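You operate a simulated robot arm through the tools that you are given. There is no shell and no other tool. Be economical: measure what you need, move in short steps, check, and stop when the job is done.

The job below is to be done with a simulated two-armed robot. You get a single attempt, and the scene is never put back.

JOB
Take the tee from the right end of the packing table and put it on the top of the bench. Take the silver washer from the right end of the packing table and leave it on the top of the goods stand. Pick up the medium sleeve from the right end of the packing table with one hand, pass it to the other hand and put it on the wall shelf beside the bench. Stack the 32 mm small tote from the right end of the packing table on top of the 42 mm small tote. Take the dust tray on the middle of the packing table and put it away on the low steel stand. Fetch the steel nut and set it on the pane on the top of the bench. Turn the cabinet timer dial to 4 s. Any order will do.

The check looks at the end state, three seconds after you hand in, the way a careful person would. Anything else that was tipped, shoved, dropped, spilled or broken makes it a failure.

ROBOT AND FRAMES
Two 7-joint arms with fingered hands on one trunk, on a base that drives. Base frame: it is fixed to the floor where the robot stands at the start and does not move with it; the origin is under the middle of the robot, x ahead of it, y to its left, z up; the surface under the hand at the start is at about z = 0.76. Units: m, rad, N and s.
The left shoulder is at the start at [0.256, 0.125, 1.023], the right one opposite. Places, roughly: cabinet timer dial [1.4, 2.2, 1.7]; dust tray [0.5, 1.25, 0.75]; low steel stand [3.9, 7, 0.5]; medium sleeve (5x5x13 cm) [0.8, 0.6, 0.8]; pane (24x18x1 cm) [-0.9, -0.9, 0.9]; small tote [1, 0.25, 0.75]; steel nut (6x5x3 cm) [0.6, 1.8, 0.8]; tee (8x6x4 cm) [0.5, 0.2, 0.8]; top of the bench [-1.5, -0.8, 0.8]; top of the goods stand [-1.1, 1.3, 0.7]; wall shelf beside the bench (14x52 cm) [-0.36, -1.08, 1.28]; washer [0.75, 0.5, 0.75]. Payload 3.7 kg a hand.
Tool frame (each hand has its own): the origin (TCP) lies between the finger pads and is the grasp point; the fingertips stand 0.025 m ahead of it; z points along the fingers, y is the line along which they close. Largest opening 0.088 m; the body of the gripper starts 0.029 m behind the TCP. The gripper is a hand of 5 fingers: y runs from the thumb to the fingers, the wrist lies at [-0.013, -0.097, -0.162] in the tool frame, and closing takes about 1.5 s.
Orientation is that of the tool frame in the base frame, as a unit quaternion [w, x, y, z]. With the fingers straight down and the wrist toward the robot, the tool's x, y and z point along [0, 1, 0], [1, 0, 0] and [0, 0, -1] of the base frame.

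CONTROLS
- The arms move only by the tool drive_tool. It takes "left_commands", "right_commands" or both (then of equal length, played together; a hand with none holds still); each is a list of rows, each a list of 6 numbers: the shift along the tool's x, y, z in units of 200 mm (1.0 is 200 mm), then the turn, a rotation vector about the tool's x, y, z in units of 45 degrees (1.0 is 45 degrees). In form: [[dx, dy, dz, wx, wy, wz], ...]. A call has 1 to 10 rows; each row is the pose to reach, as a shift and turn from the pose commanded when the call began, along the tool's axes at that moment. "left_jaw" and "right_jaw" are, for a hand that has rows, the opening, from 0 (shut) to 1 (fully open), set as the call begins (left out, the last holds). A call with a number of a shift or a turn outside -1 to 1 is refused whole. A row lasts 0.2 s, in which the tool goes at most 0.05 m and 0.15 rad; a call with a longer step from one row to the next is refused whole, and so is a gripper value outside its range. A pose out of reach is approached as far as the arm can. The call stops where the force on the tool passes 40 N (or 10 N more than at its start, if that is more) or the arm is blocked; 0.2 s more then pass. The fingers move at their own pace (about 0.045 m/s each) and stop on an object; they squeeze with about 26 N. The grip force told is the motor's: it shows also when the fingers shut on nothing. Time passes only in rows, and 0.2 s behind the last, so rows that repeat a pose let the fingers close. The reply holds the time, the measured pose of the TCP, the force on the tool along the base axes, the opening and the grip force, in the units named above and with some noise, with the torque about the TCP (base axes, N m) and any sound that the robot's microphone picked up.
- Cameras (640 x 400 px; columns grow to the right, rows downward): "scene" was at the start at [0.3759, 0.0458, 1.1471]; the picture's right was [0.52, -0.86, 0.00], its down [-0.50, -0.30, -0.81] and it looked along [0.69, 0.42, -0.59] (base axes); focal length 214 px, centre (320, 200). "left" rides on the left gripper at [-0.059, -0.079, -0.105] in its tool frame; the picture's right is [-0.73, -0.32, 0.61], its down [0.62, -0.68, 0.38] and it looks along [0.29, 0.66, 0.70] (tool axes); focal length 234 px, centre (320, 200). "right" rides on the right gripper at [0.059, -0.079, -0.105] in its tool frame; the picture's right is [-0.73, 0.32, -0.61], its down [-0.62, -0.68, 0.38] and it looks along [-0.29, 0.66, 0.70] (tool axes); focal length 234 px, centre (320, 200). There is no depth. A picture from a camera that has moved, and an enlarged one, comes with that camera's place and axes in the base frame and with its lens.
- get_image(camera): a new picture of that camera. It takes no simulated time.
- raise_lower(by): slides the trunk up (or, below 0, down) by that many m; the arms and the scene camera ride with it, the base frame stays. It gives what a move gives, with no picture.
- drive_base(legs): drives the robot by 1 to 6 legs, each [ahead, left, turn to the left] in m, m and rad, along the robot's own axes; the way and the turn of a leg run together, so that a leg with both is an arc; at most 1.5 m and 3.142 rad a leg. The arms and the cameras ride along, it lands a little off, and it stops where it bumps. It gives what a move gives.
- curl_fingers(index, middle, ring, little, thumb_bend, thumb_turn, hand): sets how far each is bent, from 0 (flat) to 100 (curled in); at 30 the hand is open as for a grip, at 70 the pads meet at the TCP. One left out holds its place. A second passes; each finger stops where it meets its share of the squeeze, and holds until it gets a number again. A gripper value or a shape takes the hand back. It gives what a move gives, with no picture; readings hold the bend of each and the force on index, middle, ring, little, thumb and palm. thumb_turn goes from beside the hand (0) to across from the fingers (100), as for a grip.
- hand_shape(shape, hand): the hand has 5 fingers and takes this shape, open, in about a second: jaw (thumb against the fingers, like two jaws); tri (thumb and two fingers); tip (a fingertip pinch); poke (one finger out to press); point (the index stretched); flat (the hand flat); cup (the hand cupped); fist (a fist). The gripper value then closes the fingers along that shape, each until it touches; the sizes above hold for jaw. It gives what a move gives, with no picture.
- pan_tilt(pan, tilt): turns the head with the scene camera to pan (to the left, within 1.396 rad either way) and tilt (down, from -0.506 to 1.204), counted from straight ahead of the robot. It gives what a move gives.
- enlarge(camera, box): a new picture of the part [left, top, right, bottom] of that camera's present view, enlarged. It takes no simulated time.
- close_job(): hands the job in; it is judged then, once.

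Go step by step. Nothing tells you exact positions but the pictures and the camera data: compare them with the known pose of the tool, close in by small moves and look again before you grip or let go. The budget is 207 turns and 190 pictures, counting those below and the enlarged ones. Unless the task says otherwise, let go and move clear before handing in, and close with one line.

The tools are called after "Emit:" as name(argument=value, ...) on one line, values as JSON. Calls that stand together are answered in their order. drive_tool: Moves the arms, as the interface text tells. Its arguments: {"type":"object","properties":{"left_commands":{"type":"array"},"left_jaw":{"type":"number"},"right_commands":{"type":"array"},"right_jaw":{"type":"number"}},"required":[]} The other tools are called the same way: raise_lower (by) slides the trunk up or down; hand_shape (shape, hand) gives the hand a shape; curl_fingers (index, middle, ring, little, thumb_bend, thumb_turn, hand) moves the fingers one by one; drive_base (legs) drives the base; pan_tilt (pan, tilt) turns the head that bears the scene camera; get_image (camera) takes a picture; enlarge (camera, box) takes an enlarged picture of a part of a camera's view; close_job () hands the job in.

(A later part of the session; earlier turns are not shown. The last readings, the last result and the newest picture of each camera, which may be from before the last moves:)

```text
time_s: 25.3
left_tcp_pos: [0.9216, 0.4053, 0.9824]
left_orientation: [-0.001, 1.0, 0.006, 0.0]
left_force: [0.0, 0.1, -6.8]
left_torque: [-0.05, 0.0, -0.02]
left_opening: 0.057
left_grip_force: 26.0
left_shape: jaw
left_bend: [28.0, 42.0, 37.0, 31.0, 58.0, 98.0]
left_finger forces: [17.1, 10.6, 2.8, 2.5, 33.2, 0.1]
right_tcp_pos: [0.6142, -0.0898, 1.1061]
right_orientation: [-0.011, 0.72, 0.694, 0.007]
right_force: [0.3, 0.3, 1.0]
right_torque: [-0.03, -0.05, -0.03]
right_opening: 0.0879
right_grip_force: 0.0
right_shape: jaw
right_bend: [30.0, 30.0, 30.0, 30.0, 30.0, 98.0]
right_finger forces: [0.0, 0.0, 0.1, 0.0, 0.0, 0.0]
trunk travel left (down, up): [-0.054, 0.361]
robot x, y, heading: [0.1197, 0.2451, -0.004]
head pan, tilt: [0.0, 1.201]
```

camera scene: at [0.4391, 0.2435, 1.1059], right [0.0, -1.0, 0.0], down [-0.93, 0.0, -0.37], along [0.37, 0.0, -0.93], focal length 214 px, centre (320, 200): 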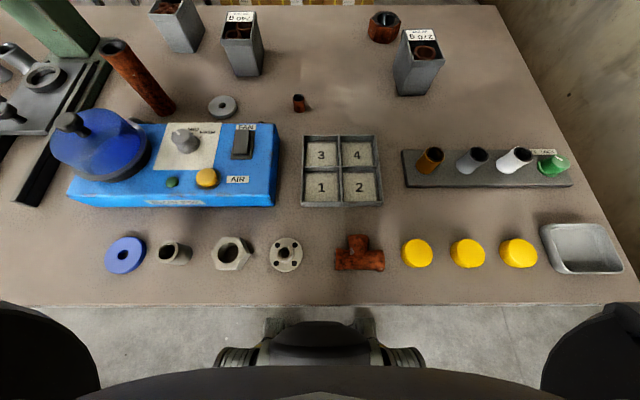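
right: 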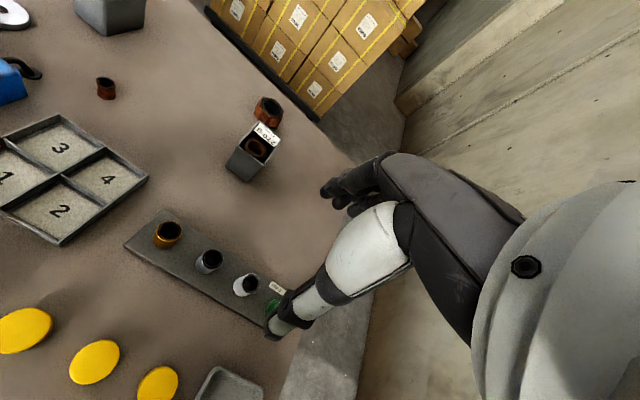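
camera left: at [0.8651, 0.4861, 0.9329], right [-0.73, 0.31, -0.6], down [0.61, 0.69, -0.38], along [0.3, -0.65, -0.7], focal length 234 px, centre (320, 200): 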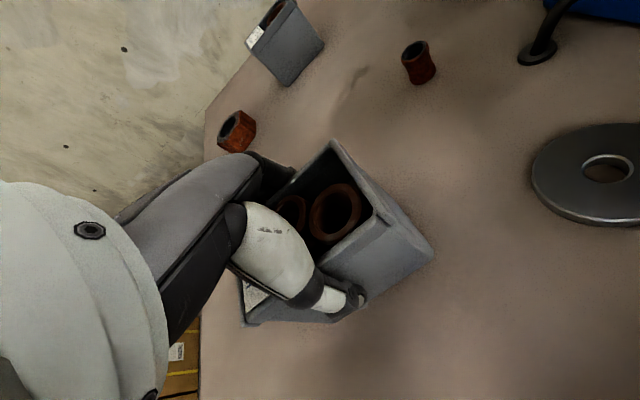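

The 42 mm tote centre works out at [0.868, 0.047] with about 0.04 rad yaw. I'll carry the held tote over it.

Emit:
drive_tool(left_commands=[[-0.03, 0.2, 0, 0, 0, 0], [-0.06, 0.4, 0, 0, 0, 0], [-0.09, 0.6, 0, 0, 0, 0], [-0.12, 0.8, 0, 0, 0, 0], [-0.15, 1.0, 0, 0, 0, 0]])

Emit:
drive_tool(left_commands=[[-0.03, 0.2, 0, 0, 0, -0.02], [-0.06, 0.4, 0, 0, 0, -0.05], [-0.09, 0.6, 0, 0, 0, -0.05], [-0.1, 0.7, 0, 0, 0, -0.05], [-0.1, 0.7, 0, 0, 0, -0.05]])

Emit:
get_image(camera="left")

Emit:
get_image(camera="scene")

```text
time_s: 26.5
left_tcp_pos: [0.8619, 0.2877, 0.9785]
left_orientation: [0.0, 1.0, 0.007, 0.001]
left_force: [-0.3, 0.8, -6.1]
left_torque: [-0.02, -0.04, 0.01]
left_opening: 0.0559
left_grip_force: 25.8
left_shape: jaw
left_bend: [29.0, 43.0, 38.0, 32.0, 58.0, 97.0]
left_finger forces: [16.8, 10.3, 3.0, 2.6, 32.3, 0.0]
left hand out of reach, approached as far as the arm can: row 3, 4, 5
right_tcp_pos: [0.6125, -0.0892, 1.1062]
right_orientation: [-0.011, 0.72, 0.694, 0.006]
right_force: [-0.2, 0.6, 0.4]
right_torque: [-0.02, -0.05, -0.01]
right_opening: 0.0881
right_grip_force: 0.0
right_shape: jaw
right_bend: [30.0, 30.0, 30.0, 30.0, 30.0, 98.0]
right_finger forces: [0.0, 0.1, 0.0, 0.0, 0.0, 0.1]
trunk travel left (down, up): [-0.054, 0.361]
robot x, y, heading: [0.1206, 0.2436, -0.006]
head pan, tilt: [0.0, 1.201]
```

```text
time_s: 27.7
left_tcp_pos: [0.808, 0.232, 0.9701]
left_orientation: [-0.001, 1.0, 0.026, 0.003]
left_force: [-1.1, -1.0, -6.5]
left_torque: [0.02, -0.06, 0.02]
left_opening: 0.0558
left_grip_force: 26.1
left_shape: jaw
left_bend: [29.0, 43.0, 39.0, 32.0, 58.0, 97.0]
left_finger forces: [16.7, 9.9, 2.9, 2.6, 31.9, 0.0]
left hand out of reach, approached as far as the arm can: row 1, 2, 3, 4, 5
right_tcp_pos: [0.6113, -0.0908, 1.1071]
right_orientation: [-0.011, 0.72, 0.694, 0.009]
right_force: [0.4, -0.1, 0.5]
right_torque: [0.03, -0.06, 0.01]
right_opening: 0.0878
right_grip_force: 0.1
right_shape: jaw
right_bend: [30.0, 30.0, 30.0, 30.0, 30.0, 98.0]
right_finger forces: [0.0, 0.0, 0.0, 0.0, 0.0, 0.0]
trunk travel left (down, up): [-0.054, 0.361]
robot x, y, heading: [0.1234, 0.2462, -0.005]
head pan, tilt: [0.0, 1.201]
```

```text
162 pictures are left
camera left: at [0.7448, 0.3076, 1.0739], right [-0.74, 0.29, -0.61], down [0.59, 0.71, -0.38], along [0.33, -0.64, -0.69], focal length 234 px, centre (320, 200)
```

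left: 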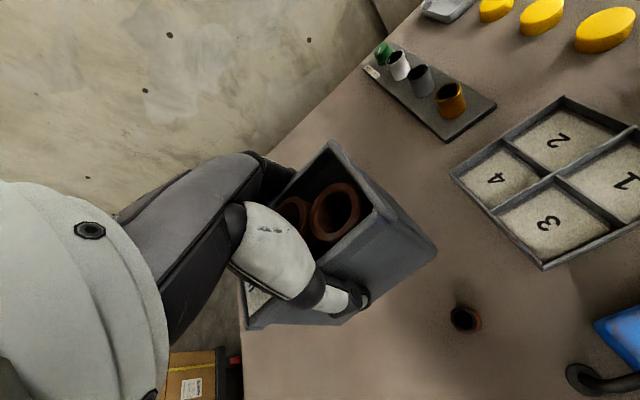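

```text
161 pictures are left
camera scene: at [0.4766, 0.2414, 1.1073], right [-0.01, -1.0, 0.0], down [-0.93, 0.01, -0.38], along [0.38, 0.0, -0.93], focal length 214 px, centre (320, 200)
```

scene: 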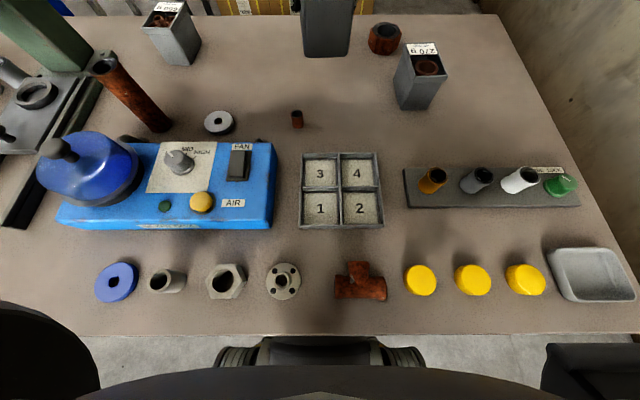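

The arm is out of reach, so I'll move the base right 0.2 m to bring the hand over the 42 mm tote.

Emit:
drive_base(legs=[[0, -0.2, 0]])

Emit:
drive_tool(left_commands=[[0.1, 0, 0, 0, 0, 0], [0.2, 0, 0, 0, 0, 0], [0.3, 0, 0, 0, 0, 0], [0.3, 0, 0, 0, 0, 0]])

Emit:
get_image(camera="left")

Emit:
get_image(camera="scene")

```text
time_s: 30.0
left_tcp_pos: [0.81, 0.0392, 0.9663]
left_orientation: [0.0, 1.0, 0.028, 0.001]
left_force: [-0.4, 0.1, -7.1]
left_torque: [-0.04, -0.01, 0.02]
left_opening: 0.0553
left_grip_force: 25.9
left_shape: jaw
left_bend: [29.0, 43.0, 39.0, 32.0, 58.0, 97.0]
left_finger forces: [16.7, 10.0, 2.8, 2.7, 31.9, 0.0]
right_tcp_pos: [0.6133, -0.2836, 1.1047]
right_orientation: [-0.013, 0.719, 0.694, 0.007]
right_force: [1.3, -0.2, -0.1]
right_torque: [-0.01, 0.02, 0.05]
right_opening: 0.0878
right_grip_force: 0.0
right_shape: jaw
right_bend: [30.0, 30.0, 30.0, 30.0, 30.0, 98.0]
right_finger forces: [0.0, 0.0, 0.0, 0.0, 0.0, 0.0]
trunk travel left (down, up): [-0.054, 0.361]
robot x, y, heading: [0.1187, 0.0487, -0.007]
head pan, tilt: [0.0, 1.201]
```

```text
time_s: 31.0
left_tcp_pos: [0.8626, 0.0769, 0.9511]
left_orientation: [0.0, 1.0, 0.026, 0.001]
left_force: [0.1, 0.0, -6.2]
left_torque: [0.02, -0.04, 0.01]
left_opening: 0.0552
left_grip_force: 26.6
left_shape: jaw
left_bend: [29.0, 44.0, 39.0, 32.0, 58.0, 97.0]
left_finger forces: [17.0, 9.9, 2.8, 2.4, 32.1, 0.0]
left hand out of reach, approached as far as the arm can: row 1, 2, 3, 4
right_tcp_pos: [0.6128, -0.2843, 1.1047]
right_orientation: [-0.012, 0.72, 0.694, 0.007]
right_force: [0.1, 0.1, 0.5]
right_torque: [0.01, -0.01, -0.01]
right_opening: 0.088
right_grip_force: 0.1
right_shape: jaw
right_bend: [30.0, 30.0, 30.0, 30.0, 30.0, 98.0]
right_finger forces: [0.0, 0.0, 0.1, 0.0, 0.1, 0.0]
trunk travel left (down, up): [-0.054, 0.361]
robot x, y, heading: [0.119, 0.0475, -0.007]
head pan, tilt: [0.0, 1.201]
```

```text
160 pictures are left
camera left: at [0.7994, 0.1517, 1.0542], right [-0.74, 0.29, -0.61], down [0.59, 0.71, -0.38], along [0.32, -0.64, -0.7], focal length 234 px, centre (320, 200)
```

left: 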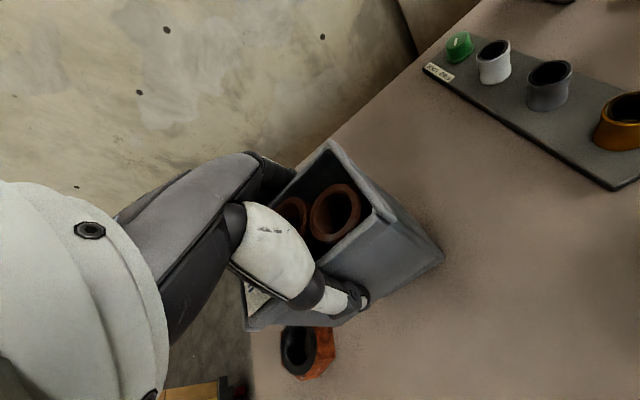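

```text
159 pictures are left
camera scene: at [0.4779, 0.0472, 1.1061], right [-0.01, -1.0, 0.0], down [-0.93, 0.0, -0.37], along [0.37, 0.0, -0.93], focal length 214 px, centre (320, 200)
```

scene: 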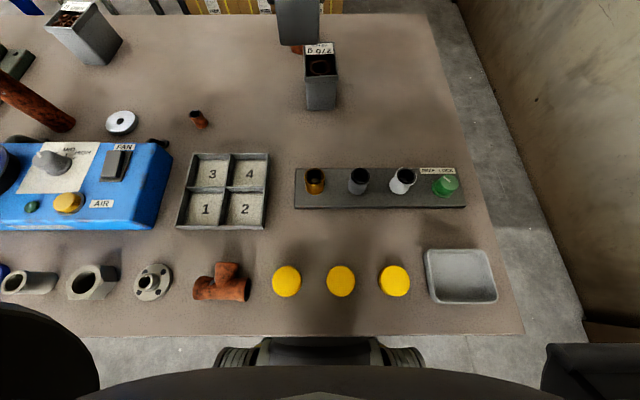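

Emit:
drive_base(legs=[[0, -0.12, 0]])

Emit:
get_image(camera="left")

```text
time_s: 32.7
left_tcp_pos: [0.8623, -0.0454, 0.9491]
left_orientation: [0.0, 1.0, 0.027, 0.0]
left_force: [0.3, 0.9, -7.8]
left_torque: [0.02, -0.01, -0.02]
left_opening: 0.0554
left_grip_force: 26.0
left_shape: jaw
left_bend: [29.0, 44.0, 39.0, 32.0, 58.0, 97.0]
left_finger forces: [16.9, 9.8, 3.0, 2.6, 32.1, 0.0]
right_tcp_pos: [0.6129, -0.4044, 1.1041]
right_orientation: [-0.012, 0.72, 0.694, 0.007]
right_force: [0.9, 0.6, 1.2]
right_torque: [-0.02, -0.01, 0.02]
right_opening: 0.0879
right_grip_force: 0.0
right_shape: jaw
right_bend: [30.0, 30.0, 30.0, 30.0, 30.0, 98.0]
right_finger forces: [0.0, 0.0, 0.1, 0.1, 0.0, 0.1]
trunk travel left (down, up): [-0.054, 0.361]
robot x, y, heading: [0.1208, -0.0703, -0.006]
head pan, tilt: [0.0, 1.201]
```

```text
158 pictures are left
camera left: at [0.8001, 0.0312, 1.053], right [-0.74, 0.28, -0.61], down [0.59, 0.71, -0.38], along [0.32, -0.64, -0.7], focal length 234 px, centre (320, 200)
```

left: 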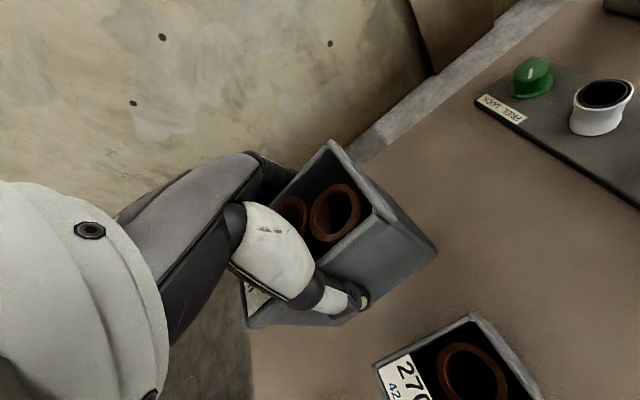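

Emit:
enlarge(camera="left", box=[230, 120, 450, 340])

Emit:
get_image(camera="right")

```text
1.82 times, centred on (340, 230) of left
camera zoom: at [0.8001, 0.0312, 1.053], right [-0.74, 0.28, -0.61], down [0.59, 0.71, -0.38], along [0.32, -0.64, -0.7], focal length 426 px, centre (284, 146)
```

zoom: 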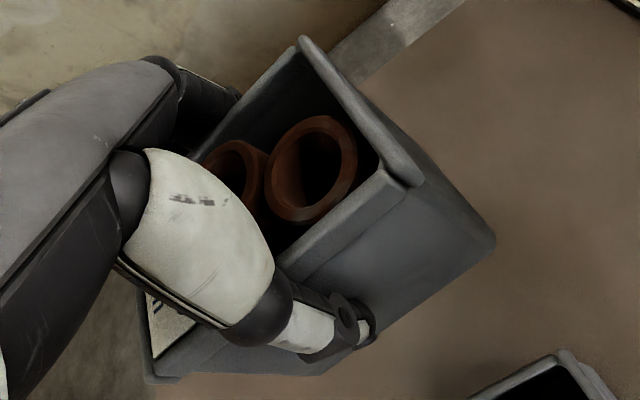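

```text
156 pictures are left
camera right: at [0.5367, -0.3473, 1.2114], right [0.3, -0.75, 0.58], down [-0.71, -0.59, -0.39], along [0.64, -0.3, -0.71], focal length 234 px, centre (320, 200)
```

right: 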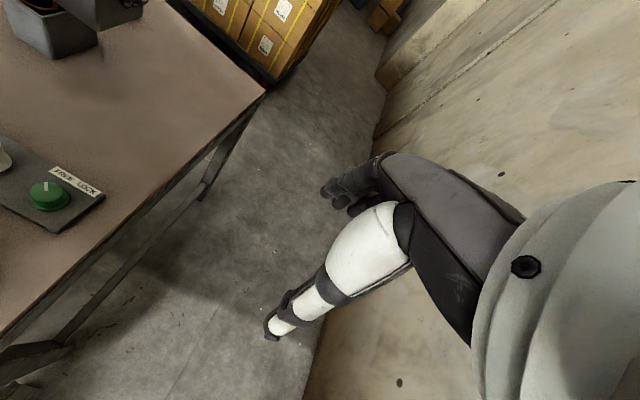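

The held tote is centred on the TCP, so I need the TCP at [0.870, 0.047]. I'll move there and look.

Emit:
drive_tool(left_commands=[[0.02, -0.15, 0, 0, 0, 0], [0.04, -0.3, 0, 0, 0, 0], [0.065, -0.458, 0, 0, 0, 0], [0.065, -0.458, 0, 0, 0, 0]])

Emit:
get_image(camera="left")

Emit:
get_image(camera="scene")

```text
time_s: 33.7
left_tcp_pos: [0.8707, 0.0478, 0.9521]
left_orientation: [0.0, 1.0, 0.025, 0.0]
left_force: [-1.1, 0.3, -6.7]
left_torque: [0.01, -0.02, -0.01]
left_opening: 0.0553
left_grip_force: 26.0
left_shape: jaw
left_bend: [29.0, 44.0, 39.0, 32.0, 58.0, 97.0]
left_finger forces: [16.7, 9.8, 3.0, 2.5, 32.0, 0.0]
right_tcp_pos: [0.6123, -0.4042, 1.1054]
right_orientation: [-0.013, 0.721, 0.693, 0.006]
right_force: [0.1, 0.8, 0.4]
right_torque: [0.02, -0.02, 0.01]
right_opening: 0.0877
right_grip_force: 0.0
right_shape: jaw
right_bend: [30.0, 30.0, 30.0, 30.0, 30.0, 98.0]
right_finger forces: [0.0, 0.0, 0.1, 0.0, 0.0, 0.1]
trunk travel left (down, up): [-0.054, 0.361]
robot x, y, heading: [0.1204, -0.0717, -0.002]
head pan, tilt: [0.0, 1.201]
```

```text
155 pictures are left
camera left: at [0.8083, 0.1236, 1.056], right [-0.74, 0.29, -0.61], down [0.59, 0.71, -0.38], along [0.32, -0.64, -0.7], focal length 234 px, centre (320, 200)
```

left: 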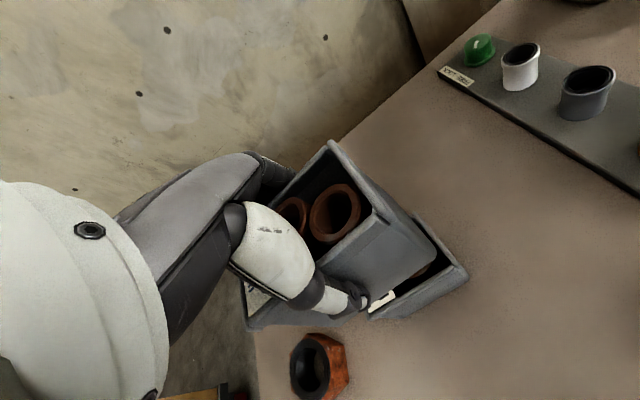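

```text
154 pictures are left
camera scene: at [0.4787, -0.0728, 1.1054], right [-0.01, -1.0, 0.0], down [-0.93, 0.01, -0.37], along [0.37, 0.0, -0.93], focal length 214 px, centre (320, 200)
```

scene: 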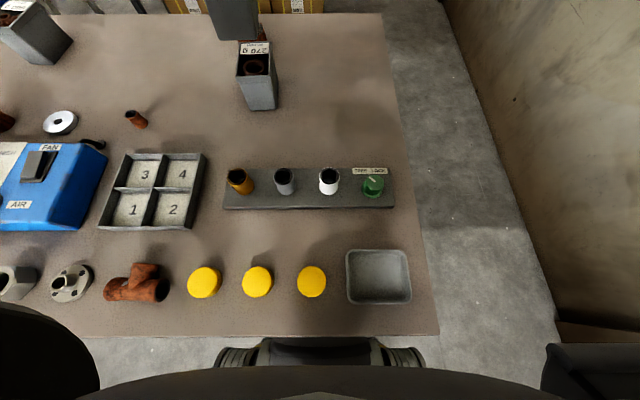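

Emit:
drive_tool(left_commands=[[0, 0, 0.1, 0, 0, 0], [0, 0, 0.2, 0, 0, 0], [0, 0, 0.2, 0, 0, 0]])

Emit:
enlarge(camera="scene", box=[190, 0, 318, 110])

Emit:
get_image(camera="left")

```text
time_s: 34.5
left_tcp_pos: [0.8701, 0.0488, 0.911]
left_orientation: [0.0, 1.0, 0.025, 0.0]
left_force: [0.5, 0.8, -7.4]
left_torque: [-0.02, -0.03, 0.01]
left_opening: 0.0555
left_grip_force: 26.1
left_shape: jaw
left_bend: [29.0, 44.0, 39.0, 32.0, 58.0, 97.0]
left_finger forces: [16.8, 9.7, 2.9, 2.5, 32.0, 0.0]
right_tcp_pos: [0.6137, -0.4052, 1.1049]
right_orientation: [-0.012, 0.719, 0.694, 0.007]
right_force: [0.2, 0.7, -0.2]
right_torque: [0.0, 0.0, 0.0]
right_opening: 0.088
right_grip_force: 0.0
right_shape: jaw
right_bend: [30.0, 30.0, 30.0, 30.0, 30.0, 98.0]
right_finger forces: [0.0, 0.0, 0.0, 0.1, 0.2, 0.0]
trunk travel left (down, up): [-0.054, 0.361]
robot x, y, heading: [0.121, -0.0728, -0.006]
head pan, tilt: [0.0, 1.201]
```

```text
3.64 times, centred on (254, 55) of scene
camera zoom: at [0.4785, -0.0725, 1.1056], right [-0.01, -1.0, 0.0], down [-0.93, 0.01, -0.37], along [0.37, 0.0, -0.93], focal length 780 px, centre (560, 727)
```

zoom: 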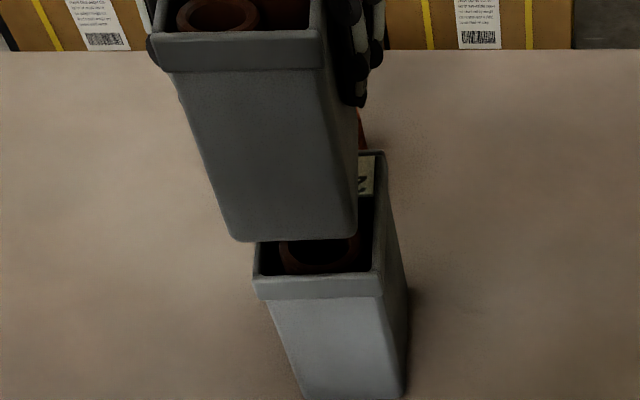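

```text
152 pictures are left
camera left: at [0.8082, 0.1237, 1.0151], right [-0.74, 0.28, -0.61], down [0.59, 0.71, -0.38], along [0.32, -0.64, -0.7], focal length 234 px, centre (320, 200)
```

left: 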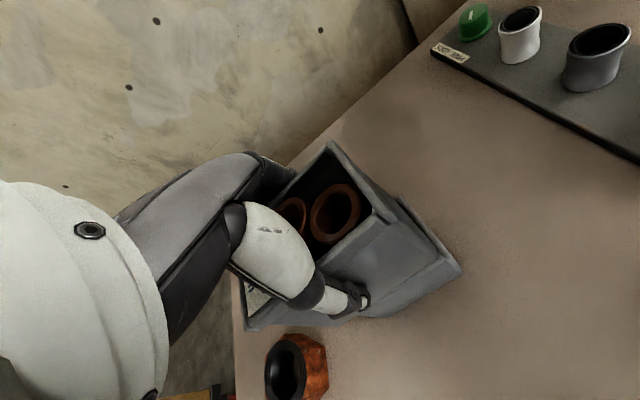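

The held tote is about 6 mm too far left, so I'll shift it and lower further.

Emit:
drive_tool(left_commands=[[-0.01, 0.03, 0, 0, 0, 0], [-0.01, 0.03, 0.035, 0, 0, 0], [-0.01, 0.03, 0.035, 0, 0, 0]])

Emit:
enlarge(camera="scene", box=[190, 0, 318, 110])

Emit:
enlarge(camera="left", box=[240, 130, 480, 340])

```text
time_s: 35.3
left_tcp_pos: [0.869, 0.043, 0.903]
left_orientation: [0.0, 1.0, 0.026, 0.001]
left_force: [1.4, -0.8, -6.8]
left_torque: [0.01, -0.03, 0.01]
left_opening: 0.0553
left_grip_force: 26.3
left_shape: jaw
left_bend: [29.0, 44.0, 39.0, 32.0, 58.0, 97.0]
left_finger forces: [16.7, 9.6, 3.0, 2.6, 31.8, 0.1]
right_tcp_pos: [0.6126, -0.4034, 1.1044]
right_orientation: [-0.012, 0.72, 0.694, 0.006]
right_force: [0.4, -0.5, 0.9]
right_torque: [-0.02, 0.0, -0.01]
right_opening: 0.0877
right_grip_force: 0.0
right_shape: jaw
right_bend: [30.0, 30.0, 30.0, 30.0, 30.0, 98.0]
right_finger forces: [0.1, 0.0, 0.1, 0.1, 0.0, 0.0]
trunk travel left (down, up): [-0.054, 0.361]
robot x, y, heading: [0.1193, -0.0722, -0.006]
head pan, tilt: [0.0, 1.201]
```

```text
3.64 times, centred on (254, 55) of scene
camera zoom: at [0.4785, -0.0725, 1.1056], right [-0.01, -1.0, 0.0], down [-0.93, 0.01, -0.37], along [0.37, 0.0, -0.93], focal length 780 px, centre (560, 727)
```

zoom: 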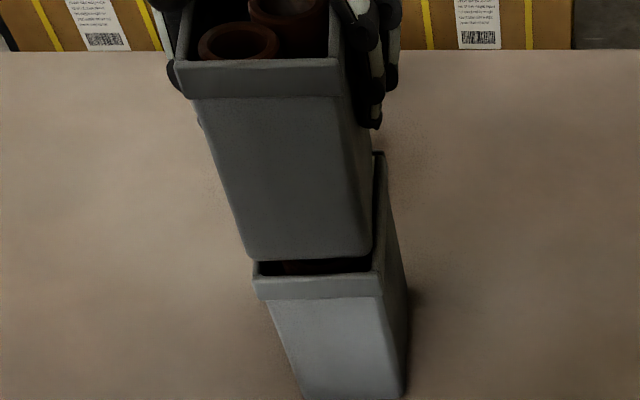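

```text
1.90 times, centred on (360, 235) of left
camera zoom: at [0.8063, 0.1185, 1.0072], right [-0.74, 0.28, -0.61], down [0.59, 0.71, -0.38], along [0.32, -0.64, -0.7], focal length 446 px, centre (244, 133)
```

zoom: 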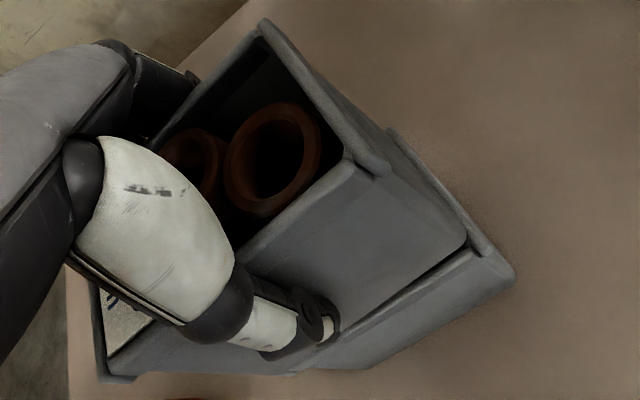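

Emit:
drive_tool(left_commands=[[-0.005, 0.01, 0, 0, 0, 0], [-0.005, 0.01, 0.02, 0, 0, 0], [-0.005, 0.01, 0.035, 0, 0, 0], [-0.005, 0.01, 0.05, 0, 0, 0], [-0.005, 0.01, 0.05, 0, 0, 0]])

Emit:
enlarge(camera="scene", box=[190, 0, 318, 110])

```text
time_s: 36.5
left_tcp_pos: [0.8673, 0.0394, 0.8978]
left_orientation: [0.001, 1.0, 0.027, 0.004]
left_force: [-1.0, 1.0, 15.5]
left_torque: [-0.45, -0.46, -0.02]
left_opening: 0.0554
left_grip_force: 25.8
left_shape: jaw
left_bend: [29.0, 43.0, 39.0, 32.0, 58.0, 97.0]
left_finger forces: [17.1, 10.8, 3.6, 5.3, 35.8, 0.1]
right_tcp_pos: [0.6092, -0.4038, 1.1068]
right_orientation: [-0.011, 0.719, 0.694, 0.008]
right_force: [-0.8, -0.2, -0.2]
right_torque: [-0.03, 0.0, -0.03]
right_opening: 0.0879
right_grip_force: 0.0
right_shape: jaw
right_bend: [30.0, 30.0, 30.0, 30.0, 30.0, 98.0]
right_finger forces: [0.0, 0.0, 0.0, 0.0, 0.0, 0.0]
trunk travel left (down, up): [-0.054, 0.361]
robot x, y, heading: [0.12, -0.0744, -0.003]
head pan, tilt: [0.0, 1.201]
```

```text
3.64 times, centred on (254, 55) of scene
camera zoom: at [0.476, -0.0726, 1.1068], right [-0.01, -1.0, 0.0], down [-0.93, 0.01, -0.37], along [0.37, 0.0, -0.93], focal length 780 px, centre (560, 727)
```

zoom: 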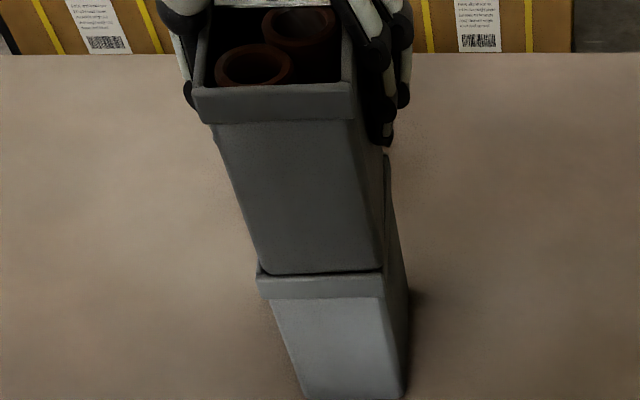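

The tote sits centred on the rim. I'll ease the pressure and open.

Emit:
drive_tool(left_commands=[[0, 0, -0.015, 0, 0, 0], [0, 0, -0.015, 0, 0, 0]])

Emit:
curl_fingers(hand="left", index=18, middle=18, ring=18, little=18, thumb_bend=18)

Emit:
enlarge(camera="scene", box=[190, 0, 318, 110])

Emit:
get_image(camera="left")

```text
time_s: 37.1
left_tcp_pos: [0.8669, 0.0394, 0.898]
left_orientation: [0.0, 1.0, 0.026, 0.001]
left_force: [-0.9, 1.0, 14.9]
left_torque: [-0.51, -0.51, -0.01]
left_opening: 0.0554
left_grip_force: 25.9
left_shape: jaw
left_bend: [29.0, 43.0, 38.0, 32.0, 58.0, 97.0]
left_finger forces: [16.9, 10.8, 3.6, 5.3, 35.0, 0.0]
right_tcp_pos: [0.6106, -0.4052, 1.1064]
right_orientation: [-0.011, 0.72, 0.694, 0.007]
right_force: [0.7, -0.1, 0.0]
right_torque: [0.01, -0.02, 0.03]
right_opening: 0.0879
right_grip_force: 0.0
right_shape: jaw
right_bend: [30.0, 30.0, 30.0, 30.0, 30.0, 98.0]
right_finger forces: [0.0, 0.1, 0.0, 0.1, 0.0, 0.0]
trunk travel left (down, up): [-0.054, 0.361]
robot x, y, heading: [0.1214, -0.0722, -0.009]
head pan, tilt: [0.0, 1.201]
```

```text
time_s: 38.1
left_tcp_pos: [0.868, 0.0399, 0.8955]
left_orientation: [0.0, 1.0, 0.026, 0.0]
left_force: [-0.6, 1.3, 0.8]
left_torque: [-0.03, -0.04, 0.05]
left_opening: 0.1075
left_grip_force: 1.0
left_shape: fingers
left_bend: [18.0, 18.0, 18.0, 18.0, 18.0, 100.0]
left_finger forces: [0.1, 0.1, 0.0, 0.0, 1.9, 0.1]
right_tcp_pos: [0.6121, -0.4047, 1.1046]
right_orientation: [-0.012, 0.72, 0.694, 0.007]
right_force: [-0.9, -0.1, 0.0]
right_torque: [-0.01, -0.04, 0.01]
right_opening: 0.0877
right_grip_force: 0.0
right_shape: jaw
right_bend: [30.0, 30.0, 30.0, 30.0, 30.0, 98.0]
right_finger forces: [0.1, 0.1, 0.0, 0.0, 0.0, 0.0]
trunk travel left (down, up): [-0.054, 0.361]
robot x, y, heading: [0.121, -0.0708, -0.005]
head pan, tilt: [0.0, 1.201]
```

```text
3.64 times, centred on (254, 55) of scene
camera zoom: at [0.4778, -0.0725, 1.1057], right [-0.01, -1.0, 0.0], down [-0.93, 0.01, -0.37], along [0.37, 0.0, -0.93], focal length 780 px, centre (560, 727)
```

zoom: 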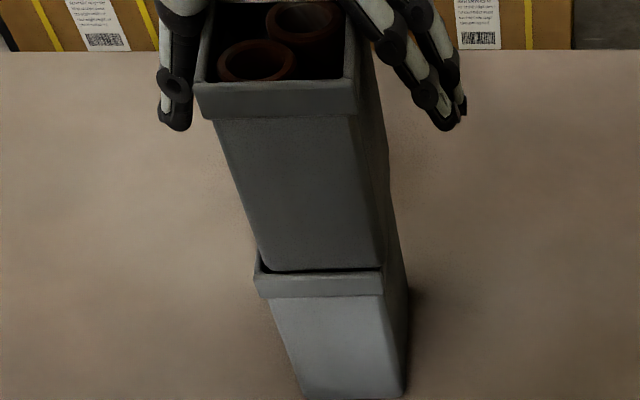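

```text
147 pictures are left
camera left: at [0.8049, 0.1156, 0.9992], right [-0.74, 0.29, -0.61], down [0.59, 0.71, -0.38], along [0.32, -0.64, -0.7], focal length 234 px, centre (320, 200)
```

left: 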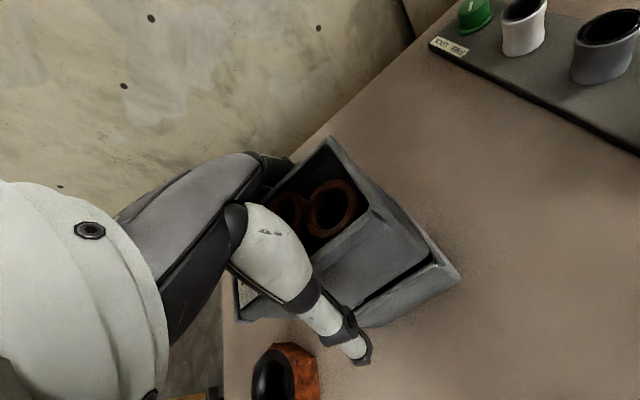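

It stands by itself. I'll lift the hand away straight up, moving slightly off the thumb side.

Emit:
drive_tool(left_commands=[[0, -0.015, 0, 0, 0, 0], [0, -0.015, -0.12, 0, 0, 0], [0, -0.015, -0.3, 0, 0, 0], [0, -0.015, -0.5, 0, 0, 0], [0, -0.015, -0.7, 0, 0, 0]])

Emit:
enlarge(camera="scene", box=[190, 0, 318, 110])

Emit:
enlarge(camera="left", box=[240, 130, 480, 340])

```text
time_s: 39.3
left_tcp_pos: [0.8613, 0.0419, 1.0395]
left_orientation: [0.0, 1.0, 0.026, 0.0]
left_force: [0.0, 0.2, 0.6]
left_torque: [0.01, 0.0, 0.01]
left_opening: 0.1067
left_grip_force: 0.1
left_shape: fingers
left_bend: [18.0, 18.0, 18.0, 18.0, 18.0, 100.0]
left_finger forces: [0.0, 0.0, 0.0, 0.1, 0.1, 0.1]
right_tcp_pos: [0.6115, -0.4035, 1.1061]
right_orientation: [-0.012, 0.72, 0.693, 0.008]
right_force: [-1.0, 0.3, -0.5]
right_torque: [0.0, -0.01, 0.02]
right_opening: 0.0878
right_grip_force: 0.1
right_shape: jaw
right_bend: [30.0, 30.0, 30.0, 30.0, 30.0, 98.0]
right_finger forces: [0.0, 0.1, 0.1, 0.0, 0.0, 0.0]
trunk travel left (down, up): [-0.054, 0.361]
robot x, y, heading: [0.1173, -0.0729, -0.002]
head pan, tilt: [0.0, 1.201]
```

```text
3.64 times, centred on (254, 55) of scene
camera zoom: at [0.4773, -0.0728, 1.1061], right [-0.01, -1.0, 0.0], down [-0.93, 0.01, -0.37], along [0.37, 0.0, -0.93], focal length 780 px, centre (560, 727)
```

zoom: 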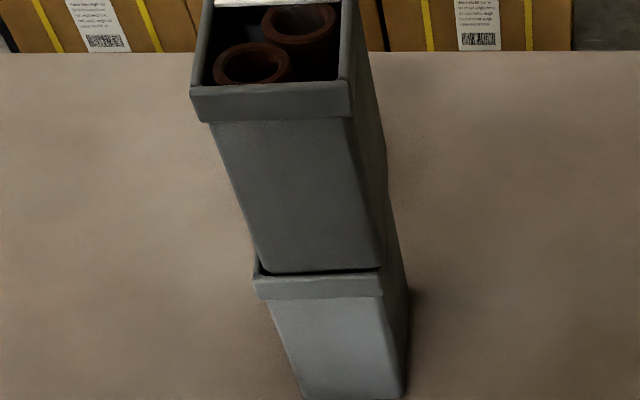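

```text
1.90 times, centred on (360, 235) of left
camera zoom: at [0.7993, 0.1172, 1.1432], right [-0.74, 0.28, -0.61], down [0.59, 0.71, -0.38], along [0.32, -0.64, -0.7], focal length 446 px, centre (244, 133)
```

zoom: 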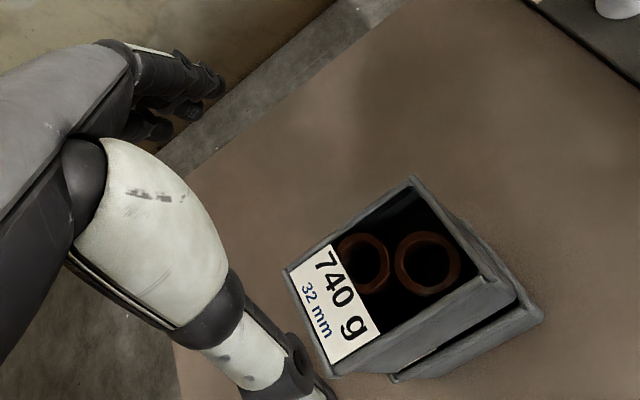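

The totes are stacked and stable. Next I'll step back and left to pick the tee with the right hand and the washer with the left.

Emit:
drive_base(legs=[[-0.17, 0, 0], [0, 0.42, 0]])

Emit:
hand_shape(hand="left", shape="jaw")

Emit:
drive_tool(left_commands=[[-0.02, 0, -0.1, 0, 0, -0.1667], [-0.04, 0, -0.1, 0, 0, -0.3333], [-0.06, 0, -0.1, 0, 0, -0.5], [-0.08, 0, -0.1, 0, 0, -0.6667], [-0.1, 0, -0.1, 0, 0, -0.8333], [-0.12, 0, -0.1, 0, 0, -1.0]])

Emit:
drive_tool(left_commands=[[0, 0, 0, 0, 0, -0.1667], [0, 0, 0, 0, 0, -0.3333], [0, 0, 0, 0, 0, -0.5], [0, 0, 0, 0, 0, -0.6667], [0, 0, 0, 0, 0, -0.8333], [0, 0, 0, 0, 0, -0.95]])

Emit:
get_image(camera="scene")

Emit:
get_image(camera="left")

Emit:
get_image(camera="right")

```text
time_s: 44.6
left_tcp_pos: [0.6973, 0.4573, 1.0381]
left_orientation: [0.0, 1.0, 0.02, 0.0]
left_force: [-0.3, 1.0, -0.1]
left_torque: [0.0, 0.01, 0.04]
left_opening: 0.107
left_grip_force: 0.0
left_shape: fingers
left_bend: [18.0, 18.0, 18.0, 18.0, 18.0, 100.0]
left_finger forces: [0.0, 0.0, 0.0, 0.0, 0.1, 0.1]
right_tcp_pos: [0.443, 0.0132, 1.1054]
right_orientation: [-0.011, 0.723, 0.69, 0.007]
right_force: [-0.1, 1.2, 0.1]
right_torque: [0.0, -0.01, 0.0]
right_opening: 0.0878
right_grip_force: 0.1
right_shape: jaw
right_bend: [30.0, 30.0, 30.0, 30.0, 30.0, 98.0]
right_finger forces: [0.0, 0.0, 0.1, 0.0, 0.0, 0.1]
trunk travel left (down, up): [-0.054, 0.361]
robot x, y, heading: [-0.044, 0.3524, -0.016]
head pan, tilt: [0.0, 1.201]
```

```text
time_s: 45.5
left_tcp_pos: [0.6988, 0.4571, 1.0374]
left_orientation: [0.0, 1.0, 0.021, 0.0]
left_force: [-0.5, -0.2, -0.8]
left_torque: [0.01, 0.02, 0.01]
left_opening: 0.0877
left_grip_force: 0.2
left_shape: jaw
left_bend: [30.0, 30.0, 30.0, 30.0, 30.0, 98.0]
left_finger forces: [0.0, 0.0, 0.0, 0.0, 0.1, 0.1]
right_tcp_pos: [0.4432, 0.0135, 1.1052]
right_orientation: [-0.011, 0.724, 0.69, 0.007]
right_force: [0.0, 0.4, -0.3]
right_torque: [-0.01, -0.05, 0.03]
right_opening: 0.0878
right_grip_force: 0.2
right_shape: jaw
right_bend: [30.0, 30.0, 30.0, 30.0, 30.0, 98.0]
right_finger forces: [0.0, 0.0, 0.0, 0.0, 0.1, 0.0]
trunk travel left (down, up): [-0.054, 0.361]
robot x, y, heading: [-0.0443, 0.3515, -0.012]
head pan, tilt: [0.0, 1.201]
```

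```text
time_s: 46.9
left_tcp_pos: [0.6744, 0.4558, 1.0576]
left_orientation: [0.0, 0.915, 0.403, 0.001]
left_force: [-0.1, -0.1, 1.2]
left_torque: [-0.03, 0.0, 0.01]
left_opening: 0.0881
left_grip_force: 0.0
left_shape: jaw
left_bend: [30.0, 30.0, 30.0, 30.0, 30.0, 98.0]
left_finger forces: [0.1, 0.0, 0.1, 0.0, 0.0, 0.1]
right_tcp_pos: [0.4434, 0.0132, 1.1047]
right_orientation: [-0.012, 0.723, 0.69, 0.007]
right_force: [-0.5, -0.3, -0.2]
right_torque: [-0.04, 0.0, 0.01]
right_opening: 0.0881
right_grip_force: 0.1
right_shape: jaw
right_bend: [30.0, 30.0, 30.0, 30.0, 30.0, 98.0]
right_finger forces: [0.0, 0.0, 0.0, 0.0, 0.1, 0.0]
trunk travel left (down, up): [-0.054, 0.361]
robot x, y, heading: [-0.0453, 0.3529, -0.018]
head pan, tilt: [0.0, 1.201]
```

```text
time_s: 48.3
left_tcp_pos: [0.6735, 0.4555, 1.0572]
left_orientation: [0.0, 0.705, 0.709, 0.0]
left_force: [-0.5, -1.1, -0.8]
left_torque: [0.01, -0.01, 0.0]
left_opening: 0.088
left_grip_force: 0.0
left_shape: jaw
left_bend: [30.0, 30.0, 30.0, 30.0, 30.0, 98.0]
left_finger forces: [0.0, 0.1, 0.0, 0.0, 0.0, 0.0]
right_tcp_pos: [0.4436, 0.0132, 1.1051]
right_orientation: [-0.011, 0.723, 0.69, 0.008]
right_force: [-0.3, -0.9, -0.3]
right_torque: [0.0, -0.03, 0.02]
right_opening: 0.088
right_grip_force: 0.0
right_shape: jaw
right_bend: [30.0, 30.0, 30.0, 30.0, 30.0, 98.0]
right_finger forces: [0.1, 0.0, 0.1, 0.0, 0.0, 0.0]
trunk travel left (down, up): [-0.054, 0.361]
robot x, y, heading: [-0.0459, 0.3474, -0.019]
head pan, tilt: [0.0, 1.201]
```

```text
144 pictures are left
camera scene: at [0.3124, 0.3461, 1.1057], right [-0.02, -1.0, 0.0], down [-0.93, 0.01, -0.37], along [0.37, -0.01, -0.93], focal length 214 px, centre (320, 200)
```

scene: 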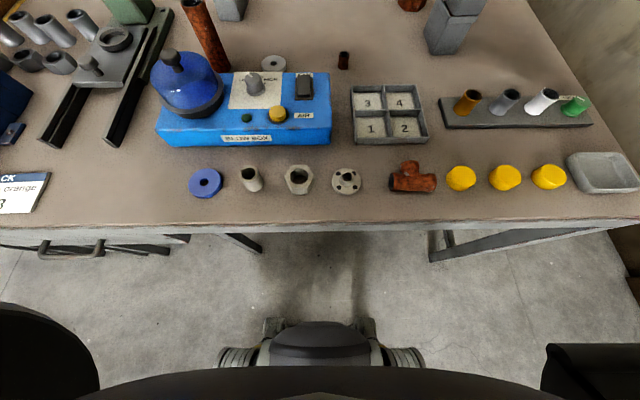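

```text
143 pictures are left
camera left: at [0.5958, 0.3964, 1.1613], right [-0.32, -0.73, -0.61], down [-0.68, 0.62, -0.38], along [0.66, 0.29, -0.7], focal length 234 px, centre (320, 200)
```

left: 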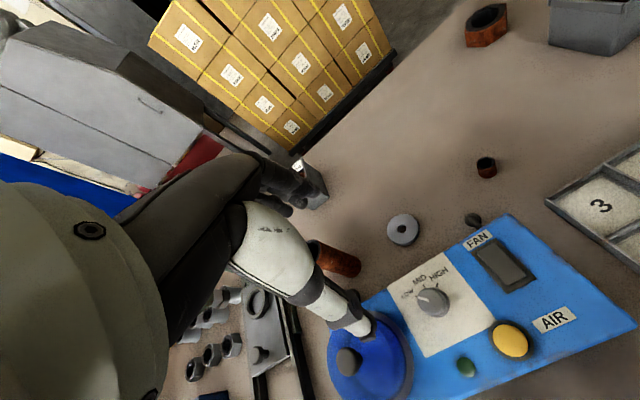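

```text
142 pictures are left
camera right: at [0.3679, 0.0711, 1.2118], right [0.29, -0.76, 0.59], down [-0.71, -0.58, -0.39], along [0.64, -0.3, -0.71], focal length 234 px, centre (320, 200)
```

right: 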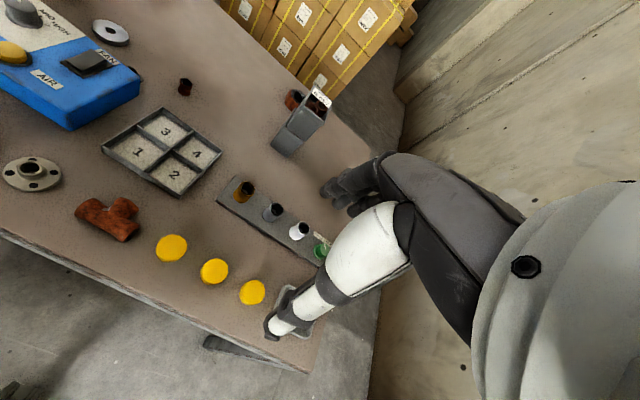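

Washer at about [0.79, 0.444], tee centre at about [0.48, 0.186] with the branch toward +x. I'll bring both hands above them.

Emit:
drive_tool(left_commands=[[-0.01, 0.1, 0, 0, 0, 0], [-0.02, 0.2, 0.16, 0, 0, 0], [-0.03, 0.3, 0.32, 0, 0, 0], [-0.04, 0.4, 0.48, 0, 0, 0], [-0.058, 0.5, 0.64, 0, 0, 0], [-0.058, 0.58, 0.78, 0, 0, 0]], right_commands=[[0.15, 0.02, 0.1, 0, 0, 0], [0.3, 0.05, 0.2, 0, 0, 0], [0.45, 0.08, 0.35, 0, 0, 0], [0.6, 0.1, 0.5, 0, 0, 0], [0.75, 0.12, 0.65, 0, 0, 0], [0.87, 0.14, 0.8, 0, 0, 0]])

Emit:
get_image(camera="left")

Emit:
get_image(camera="right")

Emit:
get_image(camera="scene")

```text
time_s: 49.7
left_tcp_pos: [0.7914, 0.4441, 0.9019]
left_orientation: [-0.001, 0.706, 0.709, -0.001]
left_force: [0.2, 0.4, -0.6]
left_torque: [0.0, -0.03, -0.05]
left_opening: 0.0877
left_grip_force: 0.0
left_shape: jaw
left_bend: [30.0, 30.0, 30.0, 30.0, 30.0, 98.0]
left_finger forces: [0.0, 0.1, 0.1, 0.1, 0.0, 0.0]
right_tcp_pos: [0.5329, 0.2031, 0.9732]
right_orientation: [-0.014, 0.724, 0.69, 0.005]
right_force: [0.5, -1.1, -0.1]
right_torque: [-0.01, 0.01, 0.0]
right_opening: 0.0877
right_grip_force: 0.1
right_shape: jaw
right_bend: [30.0, 30.0, 30.0, 30.0, 30.0, 98.0]
right_finger forces: [0.1, 0.0, 0.1, 0.0, 0.0, 0.1]
right hand out of reach, approached as far as the arm can: row 3, 4, 5, 6
trunk travel left (down, up): [-0.054, 0.361]
robot x, y, heading: [-0.0449, 0.3481, -0.013]
head pan, tilt: [0.0, 1.201]
```

```text
141 pictures are left
camera left: at [0.7139, 0.3858, 1.0063], right [-0.32, -0.73, -0.61], down [-0.68, 0.62, -0.38], along [0.65, 0.29, -0.7], focal length 234 px, centre (320, 200)
```

left: 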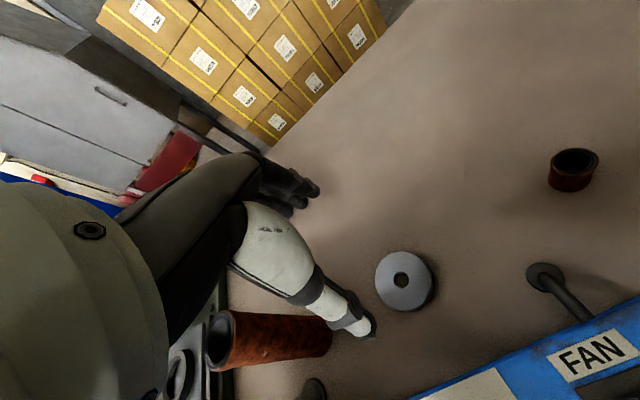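

```text
140 pictures are left
camera right: at [0.4576, 0.261, 1.0795], right [0.29, -0.76, 0.58], down [-0.71, -0.58, -0.39], along [0.64, -0.3, -0.71], focal length 234 px, centre (320, 200)
```

right: 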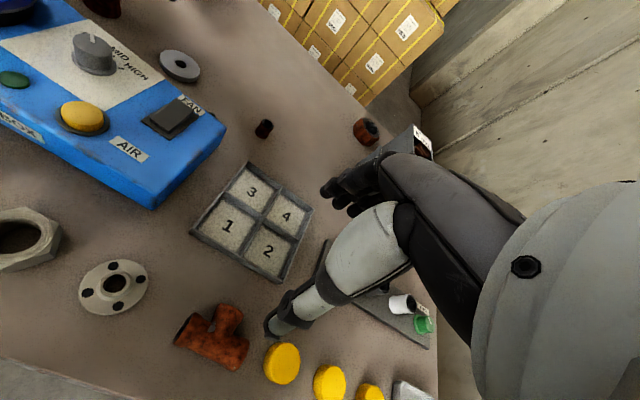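

```text
139 pictures are left
camera scene: at [0.3141, 0.3467, 1.1049], right [-0.02, -1.0, 0.0], down [-0.93, 0.01, -0.37], along [0.37, -0.01, -0.93], focal length 214 px, centre (320, 200)
```

scene: 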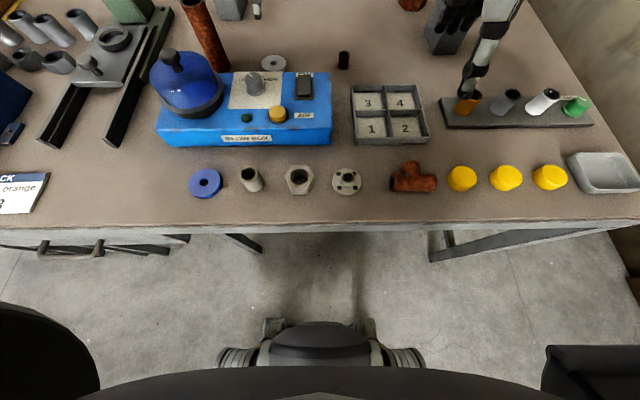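

The right arm is too close-in for the tee, so I'll do that after backing up. First I'll lower the left hand over the washer.

Emit:
drive_tool(left_commands=[[0.005, -0.015, 0.15, 0, 0, 0], [0.005, -0.02, 0.3, 0, 0, 0], [0.005, -0.02, 0.45, 0, 0, 0], [0.005, -0.02, 0.53, 0, 0, 0], [0.005, -0.02, 0.57, 0, 0, 0]])

Emit:
get_image(camera="left")

```text
time_s: 50.9
left_tcp_pos: [0.786, 0.4445, 0.7889]
left_orientation: [0.0, 0.706, 0.708, -0.001]
left_force: [0.2, 0.3, 0.5]
left_torque: [-0.03, -0.03, -0.01]
left_opening: 0.0879
left_grip_force: 0.1
left_shape: jaw
left_bend: [30.0, 30.0, 30.0, 30.0, 30.0, 98.0]
left_finger forces: [0.0, 0.0, 0.0, 0.0, 0.1, 0.1]
right_tcp_pos: [0.5307, 0.2021, 0.9736]
right_orientation: [-0.013, 0.724, 0.69, 0.006]
right_force: [-0.3, -0.3, 0.5]
right_torque: [-0.01, -0.01, 0.0]
right_opening: 0.0877
right_grip_force: 0.0
right_shape: jaw
right_bend: [30.0, 30.0, 30.0, 30.0, 30.0, 98.0]
right_finger forces: [0.0, 0.1, 0.1, 0.0, 0.0, 0.0]
trunk travel left (down, up): [-0.054, 0.361]
robot x, y, heading: [-0.0492, 0.3523, -0.016]
head pan, tilt: [0.0, 1.201]
```

```text
138 pictures are left
camera left: at [0.7067, 0.3864, 0.8927], right [-0.32, -0.73, -0.61], down [-0.68, 0.62, -0.38], along [0.66, 0.29, -0.7], focal length 234 px, centre (320, 200)
```

left: 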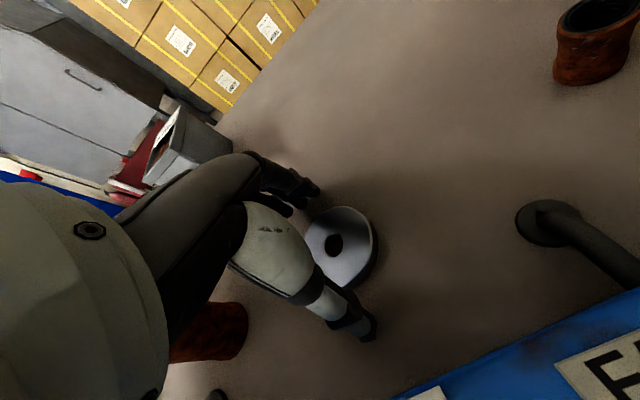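

Emit:
drive_tool(left_commands=[[0, 0, 0.02, 0, 0, 0], [0, 0, 0.035, 0, 0, 0], [0, 0, 0.045, 0, 0, 0], [0, 0, 0.045, 0, 0, 0]])

Emit:
drive_tool(left_commands=[[0, 0, 0, 0, 0, 0], [0, 0, 0, 0, 0, 0], [0, 0, 0, 0, 0, 0], [0, 0, 0, 0, 0, 0], [0, 0, 0, 0, 0, 0], [0, 0, 0, 0, 0, 0], [0, 0, 0, 0, 0, 0], [0, 0, 0, 0, 0, 0]], left_jaw=0)

Emit:
get_image(camera="left")

```text
time_s: 51.9
left_tcp_pos: [0.7851, 0.4443, 0.7835]
left_orientation: [0.004, 0.707, 0.707, 0.002]
left_force: [-3.2, -0.2, 16.4]
left_torque: [0.19, -0.81, 0.02]
left_opening: 0.0864
left_grip_force: 0.0
left_shape: jaw
left_bend: [30.0, 30.0, 30.0, 30.0, 30.0, 98.0]
left_finger forces: [0.0, 15.8, 0.0, 0.1, 0.3, 0.1]
right_tcp_pos: [0.5284, 0.2017, 0.9746]
right_orientation: [-0.011, 0.723, 0.69, 0.006]
right_force: [-0.4, -0.3, -0.5]
right_torque: [-0.01, -0.01, 0.01]
right_opening: 0.0882
right_grip_force: 0.1
right_shape: jaw
right_bend: [30.0, 30.0, 30.0, 30.0, 30.0, 98.0]
right_finger forces: [0.0, 0.0, 0.0, 0.1, 0.0, 0.0]
trunk travel left (down, up): [-0.054, 0.361]
robot x, y, heading: [-0.0444, 0.3547, -0.015]
head pan, tilt: [0.0, 1.201]
```

```text
time_s: 53.7
left_tcp_pos: [0.7838, 0.4453, 0.7861]
left_orientation: [0.003, 0.705, 0.709, 0.002]
left_force: [-8.4, -1.4, 30.9]
left_torque: [-0.04, 1.22, 0.0]
left_opening: 0.0452
left_grip_force: 26.1
left_shape: jaw
left_bend: [74.0, 48.0, 48.0, 45.0, 65.0, 100.0]
left_finger forces: [12.4, 4.7, 0.0, 0.0, 44.4, 0.0]
right_tcp_pos: [0.5282, 0.2023, 0.9772]
right_orientation: [-0.011, 0.723, 0.69, 0.008]
right_force: [0.9, -1.2, -0.9]
right_torque: [0.02, -0.01, 0.03]
right_opening: 0.0879
right_grip_force: 0.1
right_shape: jaw
right_bend: [30.0, 30.0, 30.0, 30.0, 30.0, 98.0]
right_finger forces: [0.0, 0.1, 0.0, 0.1, 0.0, 0.1]
trunk travel left (down, up): [-0.054, 0.361]
robot x, y, heading: [-0.0456, 0.3523, -0.011]
head pan, tilt: [0.0, 1.201]
```

```text
137 pictures are left
camera left: at [0.7047, 0.3862, 0.8891], right [-0.32, -0.73, -0.61], down [-0.68, 0.62, -0.39], along [0.66, 0.29, -0.69], focal length 234 px, centre (320, 200)
```

left: 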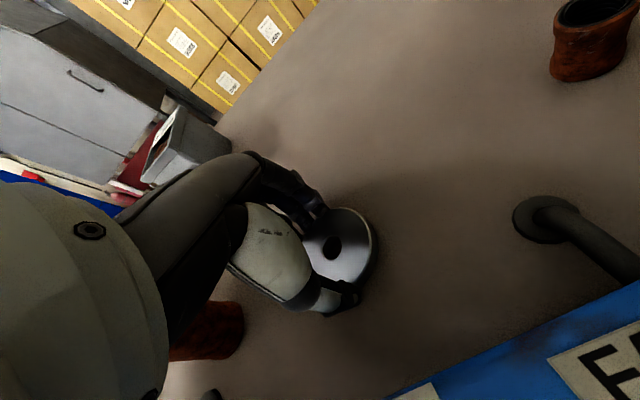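

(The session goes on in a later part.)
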